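You operate a simulated robot arm through the tools that you are given. There is no shell and no other tool. Be economical: measure what you need, move in short steps, check, and stop when the job is done.

The job below is to be done with a simulated robot arm. You get a single attempt, and the scene is never put back.

## Task
Put things in order on the counter top. At the end: the grey battery from the counter top stands where the grey bulb stood; the grey bulb stands where the blue ice bottle stood; the gold napkin ring from the counter top stands on top of the orange can (marked "PEACH"); the blue ice bottle from the counter top stands where the gold napkin ring stood; whatever was shut is shut again. Leave all else as you found it, and nothing knocked over.
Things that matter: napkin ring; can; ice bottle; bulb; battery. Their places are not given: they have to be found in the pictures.

The check looks at the end state, three seconds after you hand in, the way a careful person would. Anything else that was tipped, shoved, dropped, spilled or broken makes it a failure. Flat cloth is picked up by pressing the open fingertips on it (5 to 10 N) and closing them slowly along it; thin cloth reads only 2 to 8 mm in the jaws.

## Robot
A 7-joint arm with a two-finger parallel gripper, fixed in place. Base frame: the origin is at the foot of the arm, x ahead of it, y to its left, z up; the work surface is at about z = 0. Units: mm, degrees, N and s.
With the tool pointing down near the work surface it reaches from about 240 to 620 mm from the base axis. Its first joint turns from -66.0 to 66.0 degrees. Payload 2.6 kg.
The TCP is the grasp point between the finger pads, 30 mm short of the fingertips. In the tool frame z runs along the fingers and y along their closing line. The gripper opens to 94 mm. The fingers are 28 mm wide and 10 mm thick; the gripper's body (50 by 96 mm) begins 55 mm behind the TCP.
Orientation is that of the tool frame in the base frame, as [roll, pitch, yaw] about the fixed x, y, z axes, in that order (R = Rz(yaw) Ry(pitch) Rx(roll)). With the fingers straight down and closing along the base's y, the tool's x points along the base's -x, its y along +y and its z along -z.

## Interface
- The arm moves only by the tool apply_moves. Its argument "rows" is a list of rows, each a list of 7 numbers: the turn, a rotation vector about the base's x, y, z in rad, then the shift along the base's x, y, z in mm, then the opening in per cent of the stroke, from 0 (shut) to 100 (fully open). In form: [[rx, ry, rz, x, y, z, jaw], ...]. A call has 1 to 8 rows; each row shifts and turns the commanded pose from where the row before left it. A row lasts 0.2 s, in which the tool goes at most 50 mm and 8.6 degrees; a call with a longer step from one row to the next is refused whole, and so is a gripper value outside its range. A pose out of reach is approached as far as the arm can. The call stops where the force on the tool passes 40 N (or 10 N more than at its start, if that is more) or the arm is blocked; 0.2 s more then pass. The fingers move at their own pace (about 72 mm/s each) and stop on an object; they squeeze with about 28 N. The grip force told is the motor's: it shows also when the fingers shut on nothing. Time passes only in rows, and 0.2 s behind the last, so rows that do not move let the fingers close. It gives the time, the measured TCP pose, the force on the tool (base axes), the opening and the grip force at its end, in the units of the frame above (readings bear some noise).
- Cameras (640 x 400 px; columns grow to the right, rows downward): "scene" is fixed at [26.5, 428.8, 556]; the picture's right is [-0.84, -0.54, 0.00], its down [-0.35, 0.54, -0.76] and it looks along [0.42, -0.64, -0.65] (base axes); focal length 320 px, centre (320, 200). "wrist" rides on the gripper at [-37, 0, -58] in the tool frame; the picture's right is [0.00, -1.00, 0.00], its down [0.97, 0.00, -0.24] and it looks along [0.24, 0.00, 0.97] (tool axes); focal length 218 px, centre (320, 200).
- snapshot(camera): a new picture of that camera. The clock stands still meanwhile.
- pixel_to_xyz(camera, pixels): for up to 12 pixels [column, row] of the newest picture of that camera ("zoom" is the newest enlarged one), the place [x, y, z] in the base frame of the surface seen there, good to about 2 mm. The clock stands still meanwhile.
- enlarge(camera, box): a new picture of the part [left, top, right, bottom] of that camera's present view, enlarged. The clock stands still meanwhile.
- sign_off(): hands the job in; it is judged then, once.

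Work in short steps. Measure before you move; look again where a grasp or a placing could have gone wrong, and mend it. You have 80 turns and 38 pictures in all, those below and enlarged ones among them. Open the gripper and draw the arm clear of the work before you hand the job in, unless the task says otherwise; then end with one line.

The tools are called after ">>>" as a command line: name --pt "numbers of a row" for each row, then --argument value for the rest, lists and objects as JSON in quotes. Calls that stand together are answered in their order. apply_moves: Moves the arm, as the interface text tells. Its arguments: {"type":"object","properties":{"rows":{"type":"array","items":{"type":"array","items":{"type":"number"}}}},"required":["rows"]} The other tools are called the same way: snapshot (camera) takes a picture; pixel_to_xyz (camera, pixels) gives the place of the surface under pixels of a picture; enlarge (camera, box) takes an enlarged picture of a part of a camera's view; sign_off () hands the job in.

At the start:

```text
t: 0.0
ee_pos: [344.4, -34.0, 304.7]
tool_rot: [-180.0, -0.1, 180.0]
contact_force: [0.0, -0.1, -0.1]
opening: 94.0
finger_force: 0.0
```

scene: 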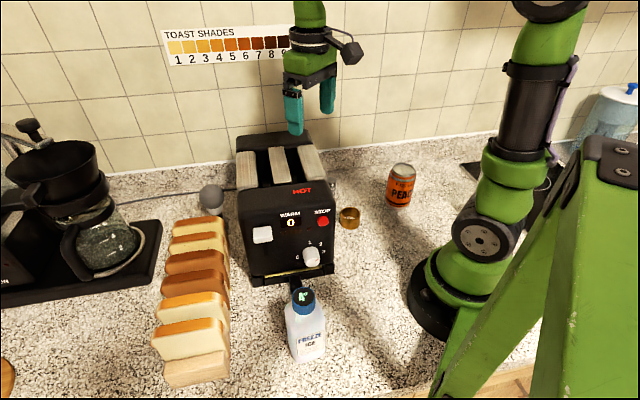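
wrist: 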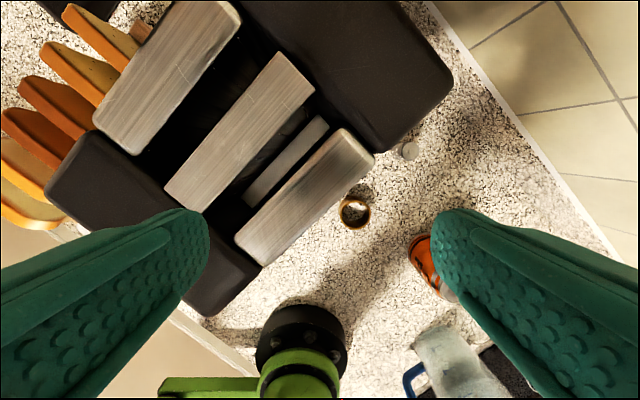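

The scene shows a bottle at (305,325), a ring at (349,218), a can at (400,185), and a grey ball, maybe the bulb, at (211,197). The wrist view shows a small grey thing at (410,150), maybe the battery. I'll enlarge these and measure.

>>> enlarge --camera "scene" --box '[140, 130, 460, 380]'

>>> enlarge --camera "wrist" --box '[300, 100, 500, 300]'

>>> pixel_to_xyz --camera "wrist" --pixels '[[410, 150], [406, 143], [414, 158], [355, 202], [355, 225], [340, 213], [370, 213], [425, 260], [355, 213], [420, 150], [400, 150]]'

>>> pixel_to_xyz --camera "scene" --pixels '[[211, 190], [211, 197], [211, 209], [201, 197], [221, 197], [303, 298], [305, 325], [308, 358], [349, 210], [349, 226], [401, 168], [398, 190]]'

```text
1.60 times, centred on (300, 255) of scene
```

zoom: 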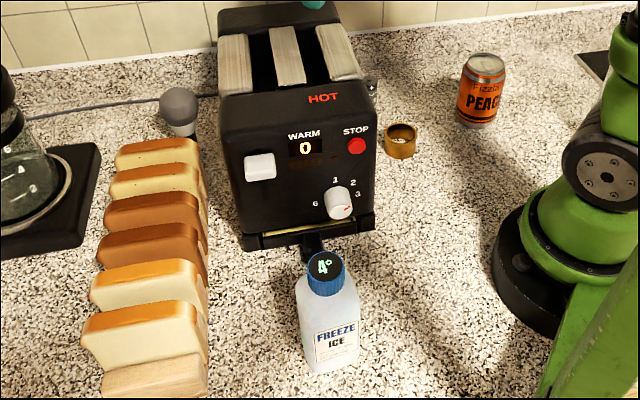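

```text
2.00 times, centred on (400, 200) of wrist
```

zoom: 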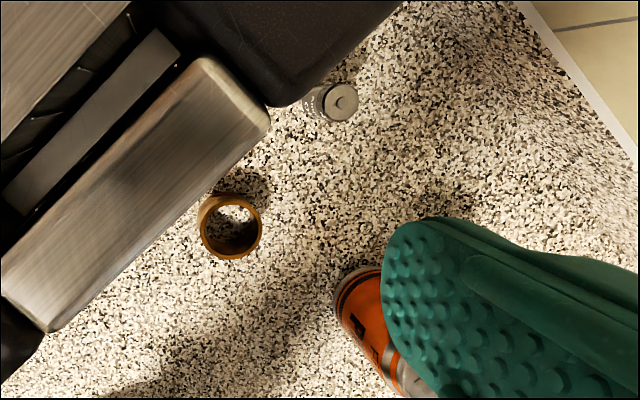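

```text
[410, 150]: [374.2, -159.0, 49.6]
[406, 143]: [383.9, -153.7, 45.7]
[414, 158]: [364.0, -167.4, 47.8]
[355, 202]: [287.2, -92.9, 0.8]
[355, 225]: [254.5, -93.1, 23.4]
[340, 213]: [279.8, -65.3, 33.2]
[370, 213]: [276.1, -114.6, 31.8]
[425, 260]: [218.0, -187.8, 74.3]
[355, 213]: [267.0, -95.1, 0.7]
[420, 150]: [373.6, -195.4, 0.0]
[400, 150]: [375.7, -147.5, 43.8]
```

```text
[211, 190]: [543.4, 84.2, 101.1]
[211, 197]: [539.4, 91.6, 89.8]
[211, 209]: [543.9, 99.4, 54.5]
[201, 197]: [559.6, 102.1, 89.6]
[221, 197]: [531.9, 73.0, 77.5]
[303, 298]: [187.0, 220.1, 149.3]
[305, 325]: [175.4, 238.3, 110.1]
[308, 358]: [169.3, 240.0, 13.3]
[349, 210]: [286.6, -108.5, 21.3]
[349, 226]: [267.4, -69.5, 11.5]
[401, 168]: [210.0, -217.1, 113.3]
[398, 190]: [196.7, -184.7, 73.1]
```

The ring is near (270,-92), the battery near (374,-160, top z 50), the can near (205,-207, top 113), the bottle near (167,225, top ~150) and the bulb near (548,86, top ~105). Next I'll measure the toaster, bread and bottle extents for clearance.

>>> pixel_to_xyz --camera "wrist" --pixels '[[208, 310], [258, 268], [300, 225], [370, 158], [390, 145], [450, 75], [395, 10], [50, 190], [120, 30], [300, 250], [240, 20], [430, 240]]'

>>> pixel_to_xyz --camera "scene" --pixels '[[333, 268], [334, 240], [335, 200], [252, 284], [238, 190], [200, 222], [222, 222], [200, 365], [288, 320], [325, 325], [293, 358], [325, 355]]'

>>> enlarge --camera "scene" --box '[180, 170, 260, 220]'

>>> enlarge --camera "scene" --box '[260, 270, 372, 370]'

```text
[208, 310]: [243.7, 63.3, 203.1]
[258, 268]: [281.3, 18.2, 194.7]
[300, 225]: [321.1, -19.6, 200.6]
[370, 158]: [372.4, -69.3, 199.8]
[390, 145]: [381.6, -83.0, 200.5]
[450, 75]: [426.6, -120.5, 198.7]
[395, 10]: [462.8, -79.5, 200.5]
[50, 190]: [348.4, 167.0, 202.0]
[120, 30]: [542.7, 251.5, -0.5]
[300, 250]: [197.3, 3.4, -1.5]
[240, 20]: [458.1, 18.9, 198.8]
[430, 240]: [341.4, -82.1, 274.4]
```

```text
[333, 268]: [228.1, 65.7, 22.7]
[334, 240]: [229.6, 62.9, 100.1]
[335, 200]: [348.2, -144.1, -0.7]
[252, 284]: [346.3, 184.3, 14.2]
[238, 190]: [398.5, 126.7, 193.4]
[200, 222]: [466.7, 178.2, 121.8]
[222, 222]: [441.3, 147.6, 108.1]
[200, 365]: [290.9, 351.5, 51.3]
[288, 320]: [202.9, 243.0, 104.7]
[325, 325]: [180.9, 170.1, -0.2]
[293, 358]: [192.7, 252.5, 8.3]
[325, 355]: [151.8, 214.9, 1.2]
```

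```text
8.00 times, centred on (220, 195) of scene
```

zoom: 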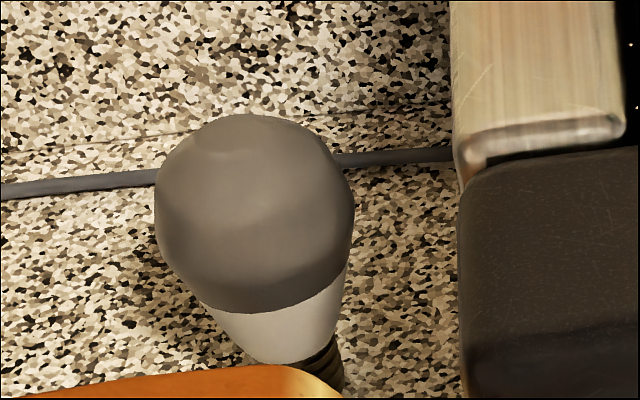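

```text
4.00 times, centred on (316, 320) of scene
```

zoom: 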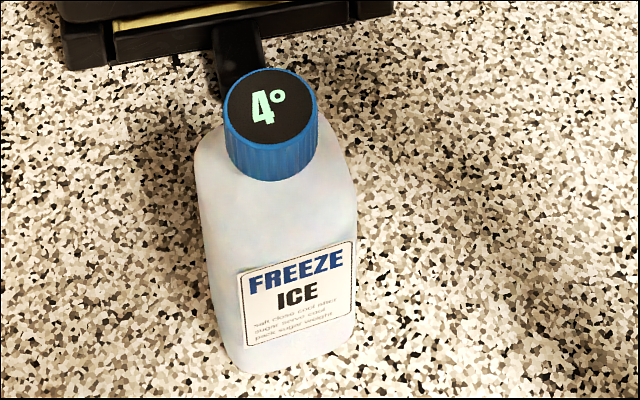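

The toaster is 200 mm tall, with its right wall along x+y≈297. The ring, at about (276,-90), is ~80 mm clear of that wall. I move above the ring without turning and look.

>>> apply_moves --pt "0 0 0 -23 -19 0 100" --pt "0 0 0 -23 -19 0 100" --pt "0 0 0 -22 -18 0 100" --pt "0 0 0 0 0 -45 100" --pt "0 0 0 0 0 -45 100" --pt "0 0 0 0 0 -35 100" --pt "0 0 0 0 0 0 100"

>>> snapshot --camera "wrist"

```text
t: 1.6
ee_pos: [276.9, -90.8, 176.9]
tool_rot: [-180.0, 0.0, -180.0]
contact_force: [0.2, -0.2, -0.1]
opening: 94.1
finger_force: 0.1
```

```text
31 pictures are left
```

wrist: 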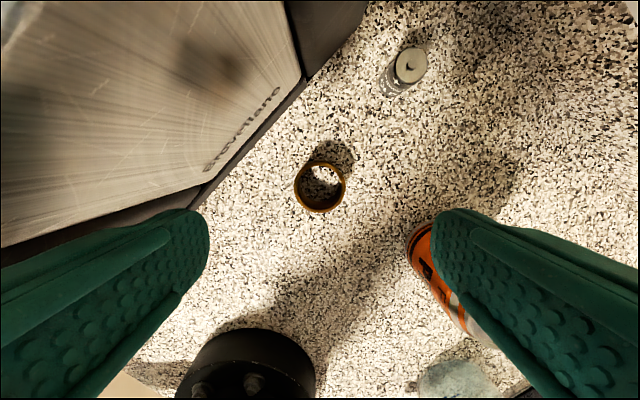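

The ring is centred at about (320,187), straight under the jaws. I'll check the rim heights.

>>> pixel_to_xyz --camera "wrist" --pixels '[[297, 192], [344, 192], [320, 211], [320, 162], [300, 205], [342, 175], [410, 66], [399, 66], [424, 66], [411, 50], [411, 82], [460, 375]]'

>>> enlarge --camera "wrist" --box '[270, 140, 370, 230]'

```text
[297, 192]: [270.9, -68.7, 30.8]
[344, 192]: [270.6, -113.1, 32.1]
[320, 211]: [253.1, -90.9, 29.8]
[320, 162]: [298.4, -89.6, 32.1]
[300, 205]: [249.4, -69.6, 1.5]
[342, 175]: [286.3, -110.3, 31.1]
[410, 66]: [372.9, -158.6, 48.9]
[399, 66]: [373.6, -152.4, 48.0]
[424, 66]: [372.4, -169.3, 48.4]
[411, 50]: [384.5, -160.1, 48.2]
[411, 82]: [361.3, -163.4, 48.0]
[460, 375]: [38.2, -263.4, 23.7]
```

```text
4.44 times, centred on (320, 185) of wrist
```

zoom: 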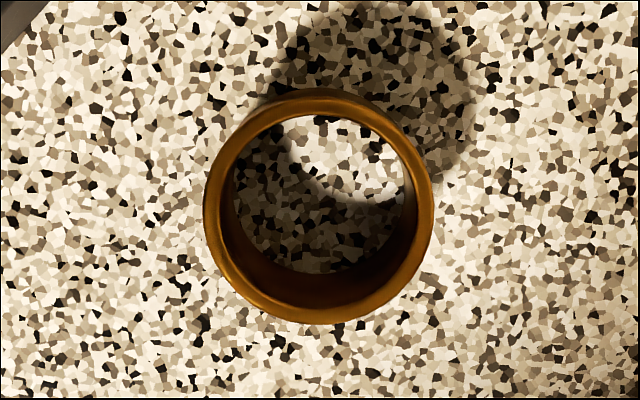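

Ring centre is (275.6,-91), top 31, outer diameter ~50. I descend to z≈34 and close.

>>> apply_moves --pt "0 0 0 -1.3 0 -45 100" --pt "0 0 0 0 0 -45 100" --pt "0 0 0 0 0 -33 100" --pt "0 0 0 0 0 -20 100" --pt "0 0 0 0 0 0 100"

>>> apply_moves --pt "0 0 0 0 0 0 60" --pt "0 0 0 0 0 0 45" --pt "0 0 0 0 0 0 35" --pt "0 0 0 0 0 0 35"

>>> snapshot --camera "wrist"

```text
t: 2.8
ee_pos: [273.3, -90.0, 33.8]
tool_rot: [-180.0, 0.0, 180.0]
contact_force: [0.4, 0.4, 0.8]
opening: 93.8
finger_force: 0.0
```

```text
t: 3.8
ee_pos: [273.9, -90.2, 34.4]
tool_rot: [180.0, 0.0, -180.0]
contact_force: [0.3, 0.6, 0.5]
opening: 50.5
finger_force: 27.9
```

```text
29 pictures are left
```

wrist: 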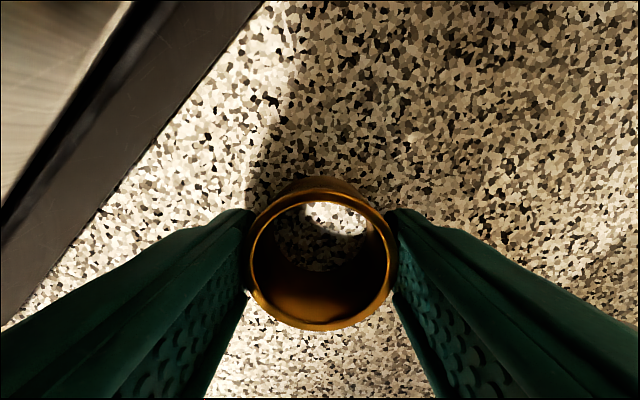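

The ring is held at 50.5 mm. I lift it and measure the can top in the scene view.

>>> apply_moves --pt "0 0 0 0 0 20 35" --pt "0 0 0 0 0 45 35" --pt "0 0 0 0 0 45 35" --pt "0 0 0 0 0 45 35" --pt "0 0 0 0 0 20 35" --pt "0 0 0 0 0 0 35"

>>> snapshot --camera "wrist"

>>> enlarge --camera "scene" --box '[352, 140, 448, 215]'

>>> pixel_to_xyz --camera "zoom" --pixels '[[240, 190], [320, 155], [320, 190], [320, 230], [400, 190], [260, 210], [380, 210], [320, 320], [250, 300], [385, 300]]'

```text
t: 5.2
ee_pos: [276.0, -90.8, 210.3]
tool_rot: [179.9, 0.0, -180.0]
contact_force: [0.0, 0.3, 0.3]
opening: 32.9
finger_force: 0.0
```

```text
28 pictures are left
```

wrist: 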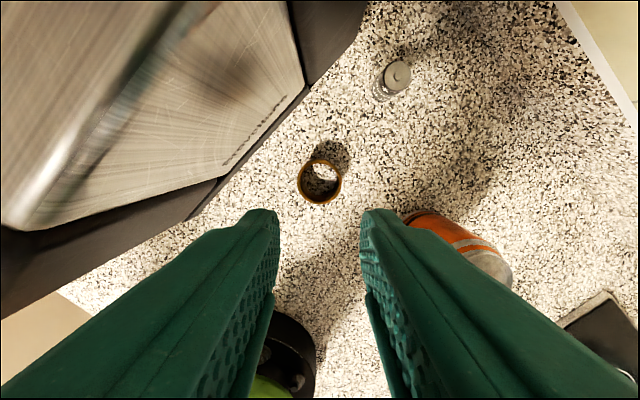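

```text
5.33 times, centred on (400, 178) of scene
```

zoom: 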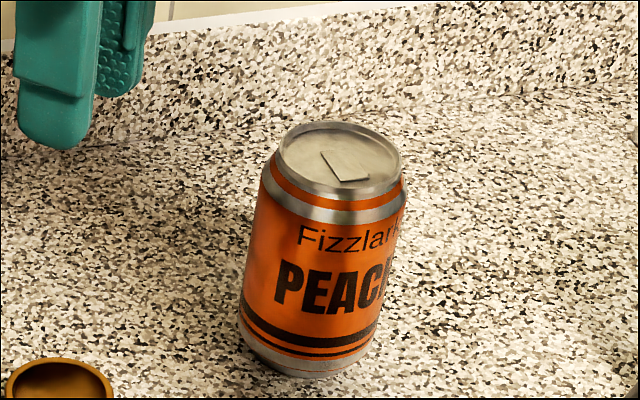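

```text
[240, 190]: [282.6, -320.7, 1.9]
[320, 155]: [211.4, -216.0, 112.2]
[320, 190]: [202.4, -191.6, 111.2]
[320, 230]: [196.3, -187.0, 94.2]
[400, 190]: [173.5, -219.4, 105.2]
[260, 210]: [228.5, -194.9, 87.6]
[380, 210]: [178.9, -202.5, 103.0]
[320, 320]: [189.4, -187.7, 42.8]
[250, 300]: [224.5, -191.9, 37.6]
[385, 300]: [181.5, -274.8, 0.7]
```

The ring slipped out: the jaws read 32.9 mm, and the ring is standing at about (320,181). I'll re-measure it and grip lower, squeezing and lifting more gently.

>>> pixel_to_xyz --camera "wrist" --pixels '[[300, 181], [340, 181], [320, 161], [320, 201], [305, 195], [335, 170]]'

>>> apply_moves --pt "0 0 0 0 0 0 100" --pt "0 0 0 0 0 0 100" --pt "0 0 0 1 -0.5 -45 100" --pt "0 0 0 1 0 -45 100" --pt "0 0 0 0 0 -45 100" --pt "0 0 0 0 0 -30 100" --pt "0 0 0 0 0 0 100"

```text
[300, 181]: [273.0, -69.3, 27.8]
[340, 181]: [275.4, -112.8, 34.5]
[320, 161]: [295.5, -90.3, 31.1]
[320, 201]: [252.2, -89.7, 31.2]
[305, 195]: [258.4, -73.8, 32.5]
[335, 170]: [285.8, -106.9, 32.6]
```

```text
t: 6.8
ee_pos: [273.9, -90.2, 43.7]
tool_rot: [-180.0, -0.1, 180.0]
contact_force: [-0.1, 0.1, -0.7]
opening: 94.0
finger_force: 0.0
```

Ring centre is (274.3,-91). I lower to ~31 and close fully.

>>> apply_moves --pt "0 0 0 0 0 -7 100" --pt "0 0 0 0 0 -5 100" --pt "0 0 0 0 0 0 50" --pt "0 0 0 0 0 0 20" --pt "0 0 0 0 0 0 0" --pt "0 0 0 0 0 0 0"

>>> apply_moves --pt "0 0 0 0 0 3 0" --pt "0 0 0 0 0 5 0" --pt "0 0 0 0 0 7 0" --pt "0 0 0 0 0 10 0" --pt "0 0 0 0 0 10 0"

```text
t: 8.2
ee_pos: [275.3, -90.4, 32.7]
tool_rot: [180.0, 0.0, -180.0]
contact_force: [0.1, 1.1, 0.5]
opening: 51.7
finger_force: 27.5
```

```text
t: 9.4
ee_pos: [277.0, -91.3, 69.2]
tool_rot: [-180.0, 0.0, -180.0]
contact_force: [-0.9, 0.9, 0.5]
opening: 51.8
finger_force: 28.2
```

The ring is held at 51.8 mm and came up. Now I measure the can's rim accurately in the last zoom.

>>> pixel_to_xyz --camera "zoom" --pixels '[[340, 158], [284, 150], [396, 165], [335, 125], [345, 190], [300, 135], [380, 180], [340, 140], [340, 150], [330, 165]]'

>>> apply_moves --pt "0 0 0 0 0 25 0" --pt "0 0 0 0 0 30 0" --pt "0 0 0 0 0 30 0" --pt "0 0 0 0 0 30 0" --pt "0 0 0 0 0 0 0"

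>>> snapshot --camera "wrist"

```text
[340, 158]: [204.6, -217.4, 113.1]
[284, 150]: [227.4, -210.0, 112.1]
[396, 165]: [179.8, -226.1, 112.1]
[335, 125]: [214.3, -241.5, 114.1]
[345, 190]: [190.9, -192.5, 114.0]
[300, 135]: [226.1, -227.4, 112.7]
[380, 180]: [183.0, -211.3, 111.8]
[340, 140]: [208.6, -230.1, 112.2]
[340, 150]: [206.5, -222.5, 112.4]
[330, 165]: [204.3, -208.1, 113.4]
```

```text
t: 10.6
ee_pos: [276.3, -92.4, 184.1]
tool_rot: [180.0, 0.0, 180.0]
contact_force: [0.0, 0.2, -0.4]
opening: 52.1
finger_force: 28.0
```

```text
26 pictures are left
```

wrist: 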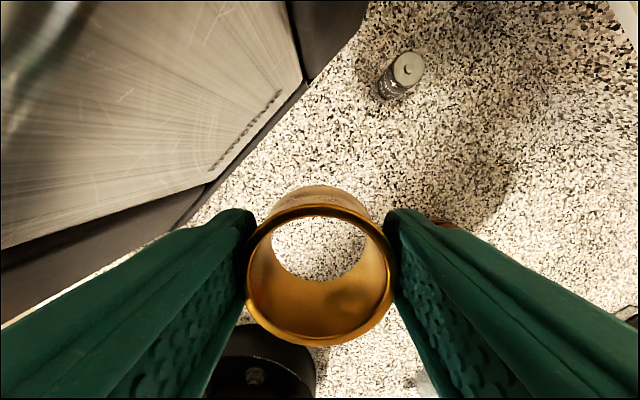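

The ring may be slightly tilted in the jaws, so I measure its rim heights.

>>> pixel_to_xyz --camera "wrist" --pixels '[[320, 211], [320, 207], [320, 341], [320, 345], [252, 270], [388, 270], [275, 325], [365, 325], [320, 192], [320, 300]]'

>>> enlarge --camera "scene" --box '[300, 100, 420, 200]'

```text
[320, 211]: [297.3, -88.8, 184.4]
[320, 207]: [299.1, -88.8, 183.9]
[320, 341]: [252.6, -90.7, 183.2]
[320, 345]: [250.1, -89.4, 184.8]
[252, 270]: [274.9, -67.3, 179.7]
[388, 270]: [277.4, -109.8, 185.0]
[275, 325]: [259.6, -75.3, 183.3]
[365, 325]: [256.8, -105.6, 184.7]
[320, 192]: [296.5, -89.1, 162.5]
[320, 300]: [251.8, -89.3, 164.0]
```

```text
4.00 times, centred on (360, 150) of scene
```

zoom: 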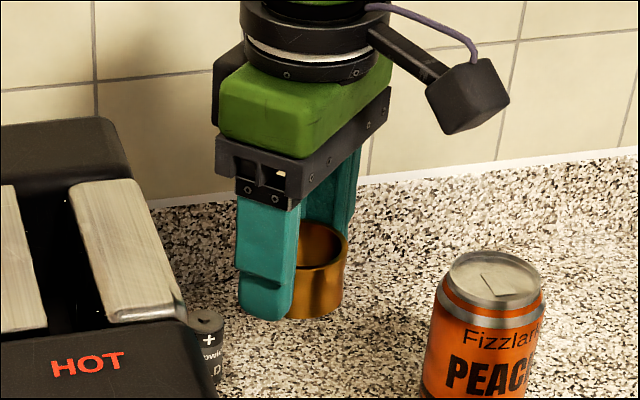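

The ring is level (top z 184, bottom ~153), with its centre at (274.8,-89.5). The can's centre is (203.5,-217.3), top 113.5. I move over the can and check.

>>> apply_moves --pt "0 0 0 -18 -31 5 0" --pt "0 0 0 -18 -32 0 0" --pt "0 0 0 -18 -32 0 0" --pt "0 0 0 -18 -31.5 0 0" --pt "0 0 0 0 0 0 0" --pt "0 0 0 0 0 0 0"

>>> snapshot --camera "wrist"

>>> enlarge --camera "scene" --box '[340, 90, 460, 215]'

```text
t: 12.0
ee_pos: [203.7, -217.1, 188.6]
tool_rot: [-179.9, 0.0, -179.9]
contact_force: [0.3, 0.2, -0.6]
opening: 51.9
finger_force: 28.1
```

```text
24 pictures are left
```

wrist: 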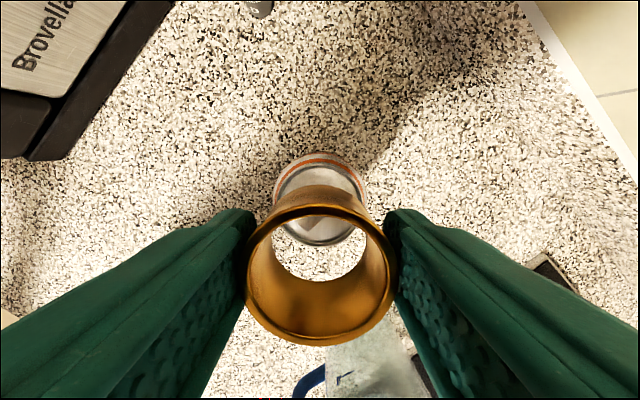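

```text
3.20 times, centred on (400, 152) of scene
```

zoom: 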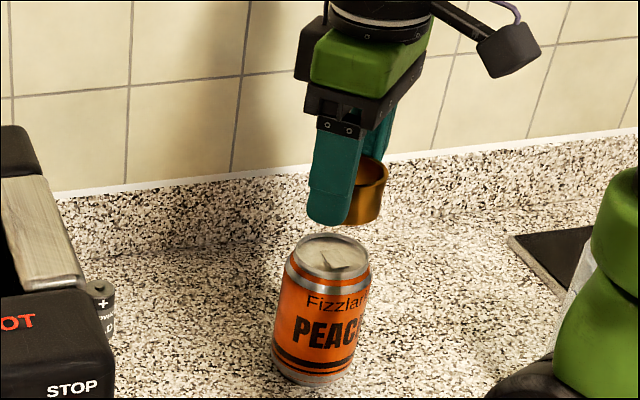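

In the wrist view the can's rim is centred at about (320,205), where it should be if it sits under the TCP. I descend in small steps to contact.

>>> apply_moves --pt "0 0 0 0 0 -20 0" --pt "0 0 0 0 0 -12 0" --pt "0 0 0 0 0 -6 0" --pt "0 0 0 0 0 -2 0" --pt "0 0 0 0 0 -1 0" --pt "0 0 0 0 0 0 0"

>>> snapshot --camera "wrist"

>>> enlarge --camera "scene" --box '[360, 130, 440, 215]'

```text
t: 13.4
ee_pos: [204.8, -217.7, 147.9]
tool_rot: [-179.9, 0.0, 180.0]
contact_force: [-2.4, 0.2, 7.3]
opening: 52.1
finger_force: 28.0
```

```text
22 pictures are left
```

wrist: 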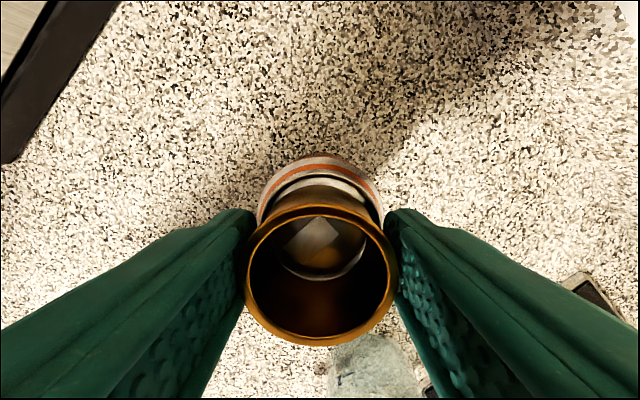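

```text
4.71 times, centred on (400, 172) of scene
```

zoom: 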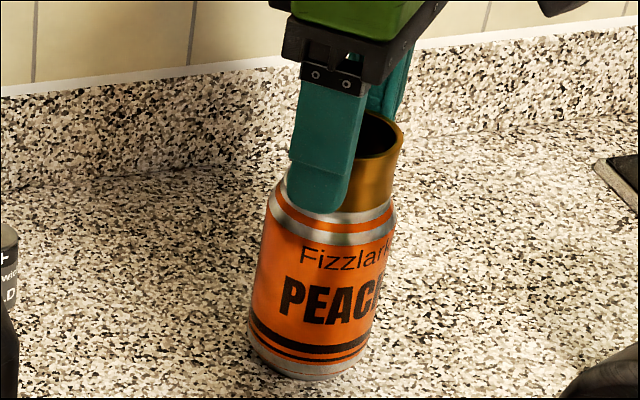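

Contact reads 7 N, and the ring sits on the can's rim. I open the jaws and rise straight up.

>>> apply_moves --pt "0 0 0 0 0 0 58" --pt "0 0 0 0 0 0 70" --pt "0 0 0 0 0 0 90" --pt "0 0 0 0 0 0 90"

>>> apply_moves --pt "0 0 0 0 0 10 90" --pt "0 0 0 0 0 30 90" --pt "0 0 0 0 0 45 90" --pt "0 0 0 0 0 45 90" --pt "0 0 0 0 0 45 100"

>>> snapshot --camera "wrist"

```text
t: 14.4
ee_pos: [205.1, -217.3, 146.8]
tool_rot: [180.0, 0.0, 179.9]
contact_force: [-0.2, 0.0, 0.6]
opening: 84.4
finger_force: 0.1
```

```text
t: 15.6
ee_pos: [203.4, -216.6, 321.5]
tool_rot: [-180.0, -0.1, -180.0]
contact_force: [0.0, -0.2, -0.3]
opening: 93.9
finger_force: 0.1
```

```text
20 pictures are left
```

wrist: 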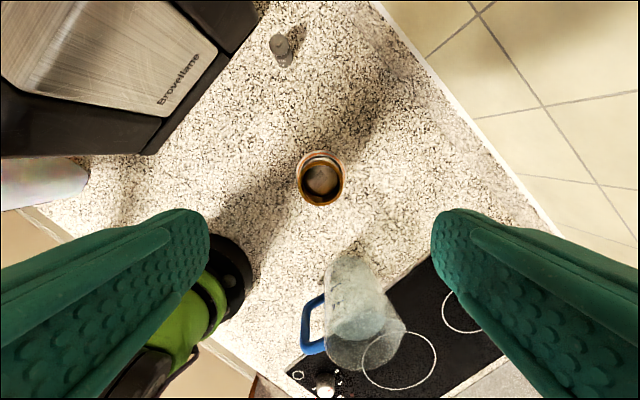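

The ring is standing on the can. Before working near the toaster I want the extent of the black box that sticks out from the wrist (initial scene (350,53)), along with more bottle points.

>>> snapshot --camera "scene"

```text
19 pictures are left
```

scene: 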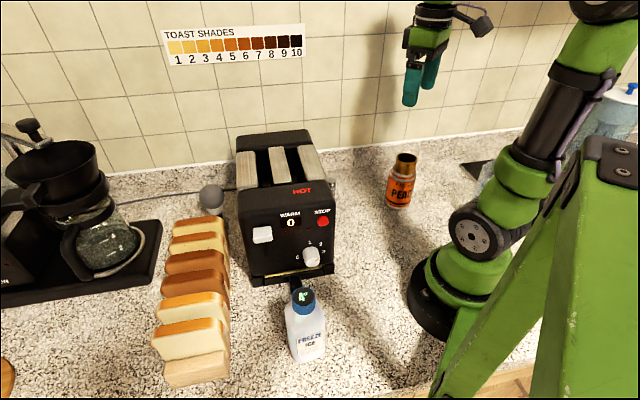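

>>> pixel_to_xyz --camera "scene" --pixels '[[482, 26], [470, 15], [428, 38], [440, 20], [404, 158], [404, 176], [297, 284], [303, 296], [312, 299], [293, 297], [304, 305], [302, 290]]'

```text
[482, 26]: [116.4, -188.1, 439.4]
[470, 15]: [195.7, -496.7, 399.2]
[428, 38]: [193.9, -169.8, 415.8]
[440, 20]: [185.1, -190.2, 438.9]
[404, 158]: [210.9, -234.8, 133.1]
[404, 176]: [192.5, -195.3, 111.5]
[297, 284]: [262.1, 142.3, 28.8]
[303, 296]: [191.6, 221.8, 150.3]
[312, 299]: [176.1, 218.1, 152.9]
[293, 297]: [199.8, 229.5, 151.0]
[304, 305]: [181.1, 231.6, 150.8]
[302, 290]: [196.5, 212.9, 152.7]
```

The box sits at tool +x ≈87, about 118 above the TCP, so near the toaster I'll use yaw 135 (box along the wall, jaws closing across it). The bottle's cap centre is (188.5,222), top 151. I swing over while turning -45°.

>>> apply_moves --pt "0 0 -0.131 19.4 43.4 0 100" --pt "0 0 -0.131 19.4 43.4 0 100" --pt "0 0 -0.131 19.4 43.4 0 100" --pt "0 0 -0.131 19.4 43.4 0 100" --pt "0 0 -0.131 19.4 43.4 0 100" --pt "0 0 -0.131 0 0 0 100" --pt "0 0 0 0 0 0 100"

>>> apply_moves --pt "0 0 0 -22.4 43.6 0 100" --pt "0 0 0 -22.4 43.6 0 100" --pt "0 0 0 -22.4 43.6 0 100" --pt "0 0 0 -22.4 43.6 0 100" --pt "0 0 0 -22.4 43.6 0 100" --pt "0 0 0 0 4 -30 100" --pt "0 0 0 0 0 -30 100" --pt "0 0 0 0 0 0 100"

>>> snapshot --camera "wrist"

```text
t: 17.2
ee_pos: [300.2, 0.3, 322.2]
tool_rot: [-180.0, -0.1, 134.8]
contact_force: [0.7, -0.3, -0.2]
opening: 94.0
finger_force: 0.0
```

```text
t: 19.0
ee_pos: [189.4, 223.3, 261.3]
tool_rot: [-180.0, -0.1, 134.8]
contact_force: [0.5, 0.3, 0.0]
opening: 94.1
finger_force: 0.0
```

```text
18 pictures are left
```

wrist: 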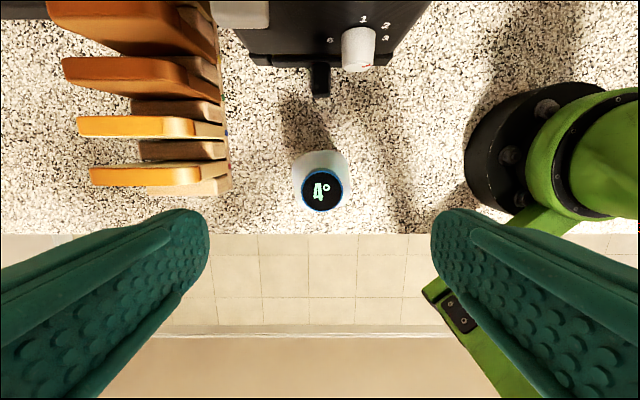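

The bottle's cap is at (322,191), centred between the fingers and square to the jaws, with its axis at ≈(189.8,221). I descend to z≈104 and close on the body.

>>> apply_moves --pt "0 0 0 0.5 -2 -45 100" --pt "0 0 0 0 0 -45 100" --pt "0 0 0 0 0 -40 100" --pt "0 0 0 0 0 -20 100" --pt "0 0 0 0 0 -7 100" --pt "0 0 0 0 0 0 100"

>>> apply_moves --pt "0 0 0 0 0 0 60" --pt "0 0 0 0 0 0 30" --pt "0 0 0 0 0 0 0" --pt "0 0 0 0 0 0 0" --pt "0 0 0 0 0 0 0"

```text
t: 20.4
ee_pos: [188.9, 220.1, 105.9]
tool_rot: [180.0, 0.0, 135.1]
contact_force: [-1.0, -0.4, 0.1]
opening: 94.4
finger_force: 0.1
```

```text
t: 21.6
ee_pos: [189.6, 219.9, 105.2]
tool_rot: [180.0, 0.0, 134.9]
contact_force: [-0.2, 0.6, 3.3]
opening: 57.7
finger_force: 27.4
```

The bottle is gripped at 57.7 mm. I lift slowly and check that it comes along.

>>> apply_moves --pt "0 0 0 0 0 4 0" --pt "0 0 0 0 0 8 0" --pt "0 0 0 0 0 15 0" --pt "0 0 0 0 0 25 0" --pt "0 0 0 0 0 30 0" --pt "0 0 0 0 0 0 0"

>>> snapshot --camera "scene"

```text
t: 23.0
ee_pos: [188.8, 221.2, 186.9]
tool_rot: [180.0, 0.0, 134.9]
contact_force: [-0.5, -0.8, -3.7]
opening: 57.6
finger_force: 28.2
```

```text
17 pictures are left
```

scene: 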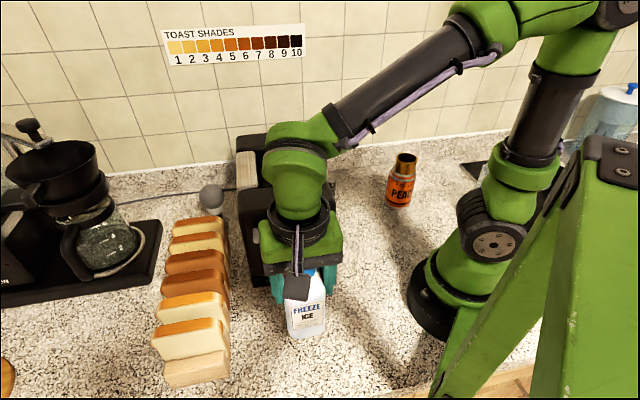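

The bottle is lifted and hanging straight. I raise it above the toaster's height and carry it to the ring's old spot (275.5,-91).

>>> apply_moves --pt "0 0 0 0 0 35 0" --pt "0 0 0 0 0 45 0" --pt "0 0 0 0 0 45 0" --pt "0 0 0 0 0 35 0" --pt "0 0 0 0 0 0 0"

>>> apply_moves --pt "0 0 0 8 -28 0 0" --pt "0 0 0 12 -44 0 0" --pt "0 0 0 12 -44 0 0" --pt "0 0 0 12 -44 0 0" --pt "0 0 0 12 -44 0 0" --pt "0 0 0 12 -44 0 0" --pt "0 0 0 12 -44 0 0" --pt "0 0 0 6.5 -20 0 0"

>>> apply_moves --pt "0 0 0 0 0 0 0" --pt "0 0 0 0 0 0 0"

```text
t: 24.2
ee_pos: [190.8, 219.7, 346.5]
tool_rot: [179.9, 0.0, 134.9]
contact_force: [0.1, 0.6, -2.7]
opening: 57.7
finger_force: 28.2
```

```text
t: 26.0
ee_pos: [277.0, -92.6, 346.6]
tool_rot: [180.0, 0.0, 135.0]
contact_force: [0.0, 0.2, -3.4]
opening: 57.7
finger_force: 28.1
```

```text
t: 26.6
ee_pos: [276.3, -92.6, 345.1]
tool_rot: [-179.9, -0.1, 135.0]
contact_force: [0.5, 0.2, -2.8]
opening: 57.5
finger_force: 28.5
```

I'm above the spot. I descend to just above contact height (TCP ≈105).

>>> apply_moves --pt "0 0 0 -0.6 1.2 -45 0" --pt "0 0 0 0 0 -45 0" --pt "0 0 0 0 0 -45 0" --pt "0 0 0 0 0 -40 0" --pt "0 0 0 0 0 -30 0" --pt "0 0 0 0 0 -18 0" --pt "0 0 0 0 0 -10 0" --pt "0 0 0 0 0 0 0"

>>> apply_moves --pt "0 0 0 0 0 -3 0" --pt "0 0 0 0 0 -2 0" --pt "0 0 0 0 0 -2 0" --pt "0 0 0 0 0 0 0"

```text
t: 28.4
ee_pos: [276.6, -90.5, 114.1]
tool_rot: [-180.0, 0.0, 134.8]
contact_force: [0.9, -0.3, -2.9]
opening: 57.7
finger_force: 28.2
```

```text
t: 29.4
ee_pos: [275.9, -91.4, 107.4]
tool_rot: [-179.9, 0.0, 134.9]
contact_force: [0.3, 0.4, -2.5]
opening: 57.6
finger_force: 28.3
```

I'm still carrying the weight (-2.5 N), so I step down by 1 mm until contact.

>>> apply_moves --pt "0 0 0 0 0 -1 0" --pt "0 0 0 0 0 -1 0" --pt "0 0 0 0 0 0 0"

>>> apply_moves --pt "0 0 0 0 0 -0.7 0" --pt "0 0 0 0 0 0 0"

```text
t: 30.2
ee_pos: [277.0, -90.5, 105.7]
tool_rot: [180.0, 0.0, 135.0]
contact_force: [-2.8, 0.7, 9.2]
opening: 57.7
finger_force: 28.1
```

```text
t: 30.8
ee_pos: [276.7, -91.3, 105.5]
tool_rot: [179.9, 0.2, 134.9]
contact_force: [-7.5, 2.2, 21.5]
opening: 57.6
finger_force: 28.1
```

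The bottle is on the counter. I back off 1 mm, open and rise.

>>> apply_moves --pt "0 0 0 0 0 1 0" --pt "0 0 0 0 0 0 0" --pt "0 0 0 0 0 0 66" --pt "0 0 0 0 0 0 75" --pt "0 0 0 0 0 0 85" --pt "0 0 0 0 0 0 85"

>>> apply_moves --pt "0 0 0 0 0 15 85" --pt "0 0 0 0 0 40 85" --pt "0 0 0 0 0 45 85" --pt "0 0 0 0 0 45 85" --pt "0 0 0 0 0 45 85" --pt "0 0 0 0 0 45 85" --pt "0 0 0 0 0 0 100"

>>> snapshot --camera "wrist"

```text
t: 32.2
ee_pos: [275.3, -91.5, 106.2]
tool_rot: [179.9, -0.1, 134.8]
contact_force: [-0.2, 0.2, -0.6]
opening: 80.0
finger_force: 0.0
```

```text
t: 33.8
ee_pos: [277.0, -91.7, 342.3]
tool_rot: [-180.0, 0.0, 135.0]
contact_force: [0.0, 1.7, -0.8]
opening: 94.2
finger_force: 0.0
```

```text
16 pictures are left
```

wrist: 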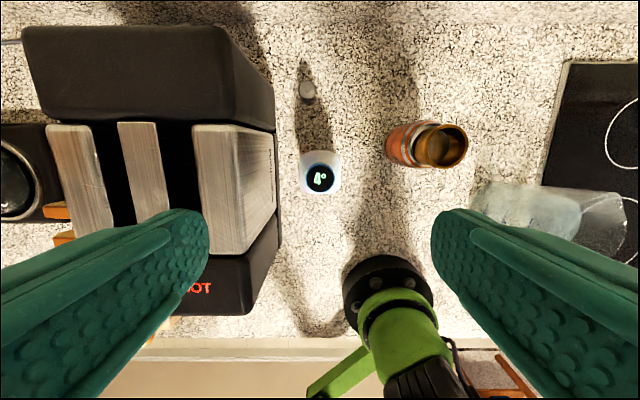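

The bottle stands upright at (320,177), and the battery is at (308,90). The battery grasp at this yaw may bring the wrist box near the bottle, so I measure the box in the last scene picture (TCP was 189,221,187).

>>> pixel_to_xyz --camera "scene" --pixels '[[297, 287], [287, 280], [308, 280], [290, 298], [303, 299], [298, 274], [297, 250], [260, 250], [340, 250]]'

>>> pixel_to_xyz --camera "wrist" --pixels '[[308, 91], [301, 91], [315, 91], [308, 84], [320, 178], [304, 180], [338, 180], [320, 152], [30, 100], [640, 2], [300, 2], [30, 40]]'

```text
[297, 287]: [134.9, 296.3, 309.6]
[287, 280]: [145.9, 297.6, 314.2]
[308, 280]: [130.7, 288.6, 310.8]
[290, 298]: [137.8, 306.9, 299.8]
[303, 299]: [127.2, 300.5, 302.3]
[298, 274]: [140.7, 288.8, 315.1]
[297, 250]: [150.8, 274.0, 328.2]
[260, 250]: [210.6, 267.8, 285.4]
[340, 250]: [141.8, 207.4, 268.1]
```

```text
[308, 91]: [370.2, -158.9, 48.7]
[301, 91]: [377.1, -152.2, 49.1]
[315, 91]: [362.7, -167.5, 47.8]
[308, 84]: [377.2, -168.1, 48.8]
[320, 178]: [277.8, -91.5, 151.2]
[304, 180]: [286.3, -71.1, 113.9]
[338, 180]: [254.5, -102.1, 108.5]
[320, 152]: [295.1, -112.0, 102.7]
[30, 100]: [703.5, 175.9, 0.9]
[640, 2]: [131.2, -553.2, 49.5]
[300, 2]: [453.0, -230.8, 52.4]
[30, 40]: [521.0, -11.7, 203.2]
```

At yaw 180 the box stays clear of the bottle for the battery later. The bulb comes first, so I move over it at safe height and look.

>>> apply_moves --pt "0 0 0 38.6 25.4 0 100" --pt "0 0 0 38.6 25.4 0 100" --pt "0 0 0 38.6 25.4 0 100" --pt "0 0 0 38.6 25.4 -10 100" --pt "0 0 0 38.6 25.4 -10 100" --pt "0 0 0 38.6 25.4 -10 100" --pt "0 0 0 38.6 25.4 -10 100" --pt "0 0 0 0 0 0 100"

>>> snapshot --camera "wrist"

```text
t: 35.6
ee_pos: [546.1, 86.9, 300.8]
tool_rot: [180.0, 0.0, 135.0]
contact_force: [-0.2, -0.7, 0.1]
opening: 94.0
finger_force: 0.0
```

```text
15 pictures are left
```

wrist: 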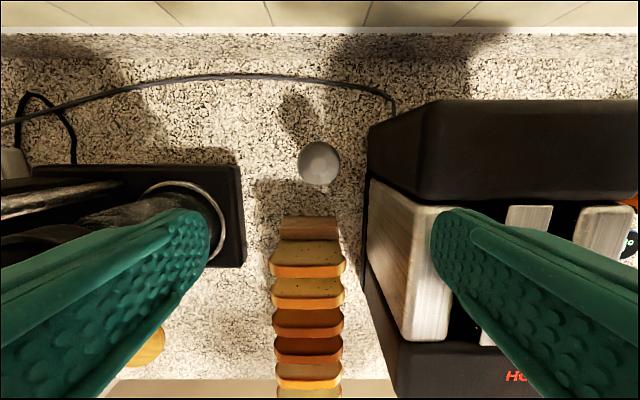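

>>> pixel_to_xyz --camera "wrist" --pixels '[[320, 162], [301, 162], [339, 162], [320, 145], [320, 180], [308, 218], [308, 235], [308, 248], [375, 160], [445, 103], [238, 200], [215, 245]]'

>>> enlarge --camera "wrist" --box '[240, 100, 400, 260]'

```text
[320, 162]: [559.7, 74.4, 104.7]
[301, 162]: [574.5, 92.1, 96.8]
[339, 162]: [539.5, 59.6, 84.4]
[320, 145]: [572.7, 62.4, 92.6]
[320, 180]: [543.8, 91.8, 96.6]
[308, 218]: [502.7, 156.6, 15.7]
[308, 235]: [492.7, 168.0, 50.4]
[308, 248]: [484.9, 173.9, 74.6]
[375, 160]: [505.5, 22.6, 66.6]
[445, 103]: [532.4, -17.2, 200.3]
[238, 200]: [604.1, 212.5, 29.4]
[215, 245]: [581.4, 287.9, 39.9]
```

```text
2.50 times, centred on (320, 180) of wrist
```

zoom: 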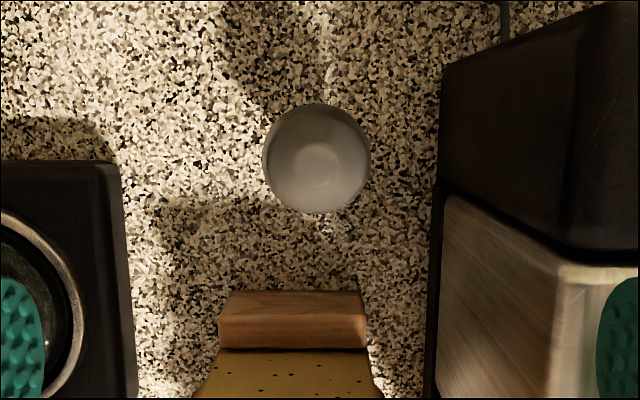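

The bulb's axis is at ≈(557.5,77), equator z≈76, Ø≈57, with ≥75 mm clearance around it. I go down to z≈170 and check alignment.

>>> apply_moves --pt "0 0 0 11.4 -10 -40 100" --pt "0 0 0 0 0 -45 100" --pt "0 0 0 0 0 -45 100" --pt "0 0 0 0 0 0 100"

>>> enlarge --camera "wrist" --box '[220, 100, 420, 300]'

```text
t: 36.6
ee_pos: [556.8, 76.5, 170.2]
tool_rot: [180.0, 0.0, 134.9]
contact_force: [0.3, 0.2, -0.3]
opening: 94.0
finger_force: 0.1
```

```text
2.00 times, centred on (320, 200) of wrist
```

zoom: 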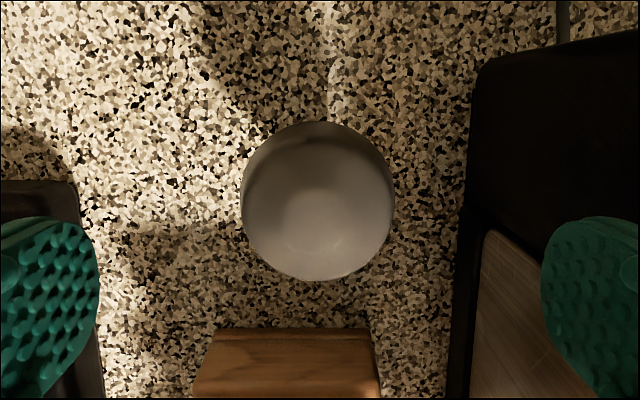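

The bulb is centred at (319,201), within 1 mm. I descend to the equator at z≈76 and close gently.

>>> apply_moves --pt "0 0 0 0 0 -40 100" --pt "0 0 0 0 0 -35 100" --pt "0 0 0 0 0 -18 100" --pt "0 0 0 0 0 0 100"

>>> apply_moves --pt "0 0 0 0 0 0 75" --pt "0 0 0 0 0 0 65" --pt "0 0 0 0 0 0 62" --pt "0 0 0 0 0 0 58" --pt "0 0 0 0 0 0 40" --pt "0 0 0 0 0 0 0" --pt "0 0 0 0 0 0 0"

```text
t: 37.6
ee_pos: [555.2, 77.5, 78.5]
tool_rot: [180.0, 0.0, 134.9]
contact_force: [-0.3, 0.4, 0.2]
opening: 94.0
finger_force: 0.1
```

```text
t: 39.2
ee_pos: [557.1, 77.0, 78.9]
tool_rot: [-180.0, 0.0, 134.9]
contact_force: [0.3, 0.4, 0.5]
opening: 56.4
finger_force: 27.9
```

The bulb is gripped at 56.4 mm with TCP z≈78. I lift slowly and look.

>>> apply_moves --pt "0 0 0 0 0 4 0" --pt "0 0 0 0 0 8 0" --pt "0 0 0 0 0 15 0" --pt "0 0 0 0 0 30 0" --pt "0 0 0 0 0 35 0" --pt "0 0 0 0 0 0 0"

>>> enlarge --camera "scene" --box '[150, 100, 310, 220]'

```text
t: 40.6
ee_pos: [555.0, 77.5, 170.5]
tool_rot: [-179.9, 0.0, 134.9]
contact_force: [0.3, 0.1, -0.9]
opening: 56.3
finger_force: 28.2
```

```text
3.33 times, centred on (230, 160) of scene
```

zoom: 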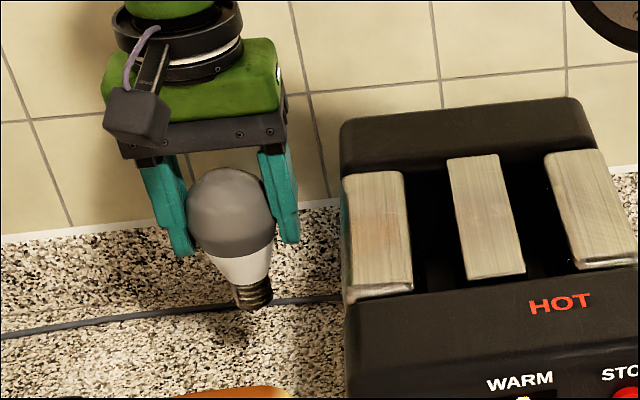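

The bulb hangs upright, parallel to the fingers. I raise it to clear the toaster and carry it to the bottle's old spot (189.8,221).

>>> apply_moves --pt "0 0 0 0 0 40 0" --pt "0 0 0 0 0 45 0" --pt "0 0 0 0 0 45 0" --pt "0 0 0 0 0 20 0" --pt "0 0 0 0 0 0 0"

>>> apply_moves --pt "0 0 0 -45.8 18 0 0" --pt "0 0 0 -45.8 18 0 0" --pt "0 0 0 -45.8 18 0 0" --pt "0 0 0 -45.8 18 0 0" --pt "0 0 0 -45.8 18 0 0" --pt "0 0 0 -45.8 18 0 0" --pt "0 0 0 -45.8 18 0 0" --pt "0 0 0 -45.8 18 0 0"

>>> apply_moves --pt "0 0 0 0 0 0 0" --pt "0 0 0 0 0 0 0"

```text
t: 41.8
ee_pos: [550.5, 79.1, 295.8]
tool_rot: [179.9, 0.0, 134.9]
contact_force: [-0.2, 0.1, -1.0]
opening: 56.5
finger_force: 28.3
out of reach, approached as far as the arm can: row 3, 4
```

```text
t: 43.6
ee_pos: [314.2, 252.0, 328.2]
tool_rot: [-179.9, 0.1, 134.9]
contact_force: [-0.1, 1.0, -0.9]
opening: 56.4
finger_force: 27.8
out of reach, approached as far as the arm can: row 1, 2, 3, 4
```

```text
t: 44.2
ee_pos: [314.1, 251.2, 328.3]
tool_rot: [180.0, 0.0, 134.8]
contact_force: [-0.5, -0.2, -0.5]
opening: 56.0
finger_force: 27.6
```

The first rows were out of reach, so the command shifted. I correct from (314.1,251.5) to (189.8,221).

>>> apply_moves --pt "0 0 0 -31 -7.6 0 0" --pt "0 0 0 -31 -7.6 0 0" --pt "0 0 0 -31 -7.6 0 0" --pt "0 0 0 -31 -7.6 0 0" --pt "0 0 0 0 0 0 0" --pt "0 0 0 0 0 0 0"

>>> apply_moves --pt "0 0 0 0 0 -40 0" --pt "0 0 0 0 0 -45 0" --pt "0 0 0 0 0 -45 0" --pt "0 0 0 0 0 -45 0" --pt "0 0 0 0 0 -30 0" --pt "0 0 0 0 0 -20 0" --pt "0 0 0 0 0 -15 0" --pt "0 0 0 0 0 0 0"

>>> snapshot --camera "scene"

```text
t: 45.6
ee_pos: [190.8, 219.9, 329.4]
tool_rot: [180.0, 0.0, 134.8]
contact_force: [0.8, -1.1, -1.3]
opening: 56.3
finger_force: 27.6
```

```text
t: 47.4
ee_pos: [189.7, 219.9, 88.6]
tool_rot: [-180.0, 0.0, 135.0]
contact_force: [-0.1, 0.2, -0.5]
opening: 56.1
finger_force: 28.2
```

```text
11 pictures are left
```

scene: 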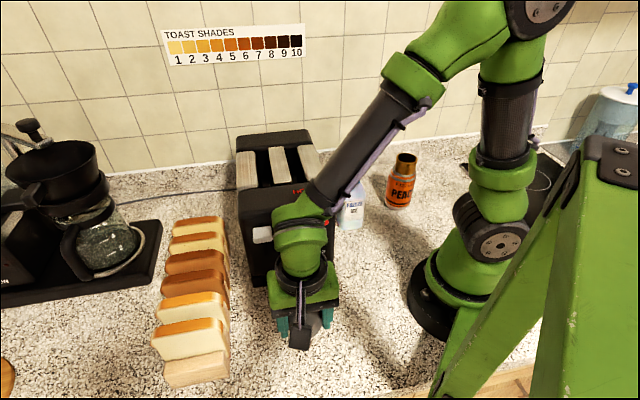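

The bulb is above the spot at z 88.6, with ~10 mm to go. I step down to contact.

>>> apply_moves --pt "0 0 0 0 1 -5 0" --pt "0 0 0 0 0 -2 0" --pt "0 0 0 0 0 -1 0" --pt "0 0 0 0 0 0 0"

>>> apply_moves --pt "0 0 0 0 0 -1 0" --pt "0 0 0 0 0 -0.7 0" --pt "0 0 0 0 0 0 0"

```text
t: 48.4
ee_pos: [190.0, 221.7, 81.7]
tool_rot: [-179.9, -0.1, 134.9]
contact_force: [0.5, 1.2, -0.8]
opening: 56.3
finger_force: 28.2
```

```text
t: 49.2
ee_pos: [189.5, 221.8, 80.1]
tool_rot: [-179.9, 0.0, 134.8]
contact_force: [-0.4, 0.3, -0.3]
opening: 56.4
finger_force: 27.8
```

Not touching yet; I continue in small steps.

>>> apply_moves --pt "0 0 0 0 0 -0.7 0" --pt "0 0 0 0 0 -0.5 0" --pt "0 0 0 0 0 0 0"

>>> apply_moves --pt "0 0 0 0 0 -0.5 0" --pt "0 0 0 0 0 0 0"

```text
t: 50.0
ee_pos: [190.8, 221.9, 78.2]
tool_rot: [-180.0, 0.0, 134.9]
contact_force: [-0.5, 0.4, -0.7]
opening: 56.2
finger_force: 27.6
```

```text
t: 50.6
ee_pos: [190.5, 221.5, 79.4]
tool_rot: [180.0, 0.0, 134.9]
contact_force: [0.2, -0.8, -0.5]
opening: 56.4
finger_force: 27.9
```

>>> apply_moves --pt "0 0 0 0 0 -0.6 0" --pt "0 0 0 0 0 0 0"

>>> apply_moves --pt "0 0 0 0 0 -0.6 0" --pt "0 0 0 0 0 0 0"

```text
t: 51.2
ee_pos: [189.8, 222.0, 77.1]
tool_rot: [180.0, 0.0, 134.9]
contact_force: [0.1, -0.2, 2.7]
opening: 56.2
finger_force: 28.7
```

```text
t: 51.8
ee_pos: [191.0, 222.0, 78.3]
tool_rot: [180.0, 0.1, 135.0]
contact_force: [-0.8, -1.7, 12.7]
opening: 56.3
finger_force: 27.9
```

Contact at 12.7 N, and pressing also squares the base. I ease back and open slowly, then look before rising.

>>> apply_moves --pt "0 0 0 0 0 0.6 0" --pt "0 0 0 0 0 0 0" --pt "0 0 0 0 0 0 61" --pt "0 0 0 0 0 0 64" --pt "0 0 0 0 0 0 75" --pt "0 0 0 0 0 0 95" --pt "0 0 0 0 0 0 95"

>>> apply_moves --pt "0 0 0 0 0 15 95" --pt "0 0 0 0 0 40 95" --pt "0 0 0 0 0 45 95" --pt "0 0 0 0 0 45 95" --pt "0 0 0 0 0 45 95" --pt "0 0 0 0 0 45 95" --pt "0 0 0 0 0 0 95"

>>> snapshot --camera "wrist"

```text
t: 53.4
ee_pos: [191.5, 221.9, 78.2]
tool_rot: [180.0, 0.0, 135.0]
contact_force: [-0.8, -0.1, 0.3]
opening: 89.5
finger_force: 0.0
```

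```text
t: 55.0
ee_pos: [190.2, 223.0, 312.4]
tool_rot: [-180.0, 0.1, 134.9]
contact_force: [0.8, -0.3, -1.6]
opening: 89.3
finger_force: 0.0
```

```text
10 pictures are left
```

wrist: 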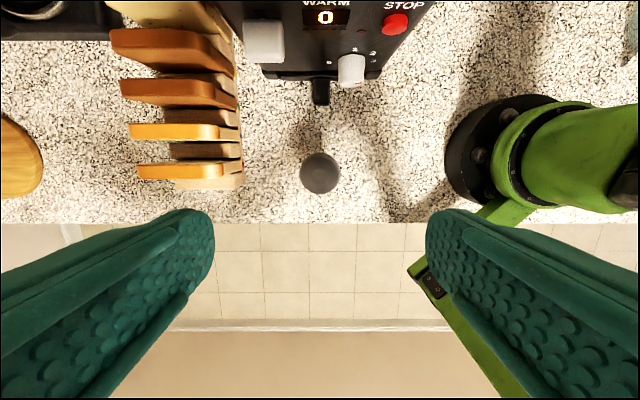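

The bulb stands at the bottle's old spot. Next I swing to the battery at ≈(372.5,-160), turning back to yaw 180.

>>> apply_moves --pt "0 0 0 22 -44.6 0 95" --pt "0 0 0 22 -44.6 0 95" --pt "0 0 0.131 22 -44.6 0 95" --pt "0 0 0.131 22 -44.6 0 95" --pt "0 0 0.131 22 -44.6 0 95" --pt "0 0 0.131 0 0 0 95"

>>> apply_moves --pt "0 0 0.131 18.1 -40 0 80" --pt "0 0 0.131 18.1 -40 0 80" --pt "0 0 0 18.1 -40 0 70" --pt "0 0 0 18.1 -40 0 65" --pt "0 0 0 0 0 -45 65" --pt "0 0 0 0 0 -45 65" --pt "0 0 0 0 0 -30 65" --pt "0 0 0 0 0 0 65"

>>> enlarge --camera "wrist" --box '[220, 80, 420, 280]'

```text
t: 56.4
ee_pos: [300.5, -1.9, 312.1]
tool_rot: [180.0, 0.0, 165.1]
contact_force: [0.7, 0.1, 0.1]
opening: 89.3
finger_force: 0.1
```

```text
t: 58.2
ee_pos: [374.6, -161.5, 193.9]
tool_rot: [180.0, 0.0, -180.0]
contact_force: [0.1, 0.1, -0.5]
opening: 61.2
finger_force: 0.1
```

```text
2.00 times, centred on (320, 180) of wrist
```

zoom: 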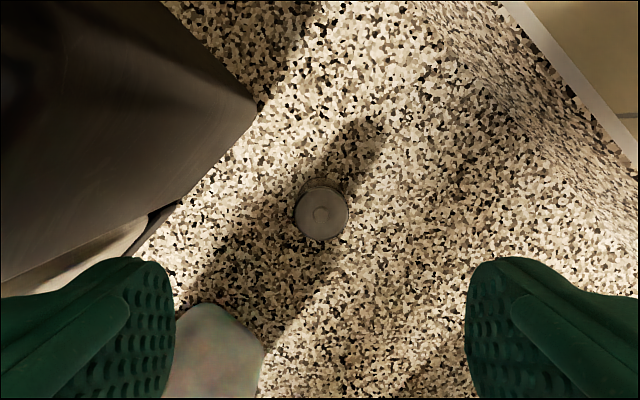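

The battery is at zoom (321,212), which puts it right under the TCP (within 1 mm), Ø≈25. I descend to z≈42 and close.

>>> apply_moves --pt "0 0 0 0 0 -45 65" --pt "0 0 0 0 0 -45 65" --pt "0 0 0 0 0 -40 65" --pt "0 0 0 0 0 -22 65" --pt "0 0 0 0 0 0 65"

>>> apply_moves --pt "0 0 0 0 0 0 40" --pt "0 0 0 0 0 0 32" --pt "0 0 0 0 0 0 28" --pt "0 0 0 0 0 0 15" --pt "0 0 0 0 0 0 0" --pt "0 0 0 0 0 0 0"

```text
t: 59.4
ee_pos: [375.2, -162.5, 41.2]
tool_rot: [-180.0, 0.0, -180.0]
contact_force: [0.1, 0.9, -1.0]
opening: 60.9
finger_force: 0.1
```

```text
t: 60.8
ee_pos: [372.4, -161.7, 41.8]
tool_rot: [180.0, 0.0, 179.9]
contact_force: [0.4, -0.3, 0.4]
opening: 24.7
finger_force: 28.4
```

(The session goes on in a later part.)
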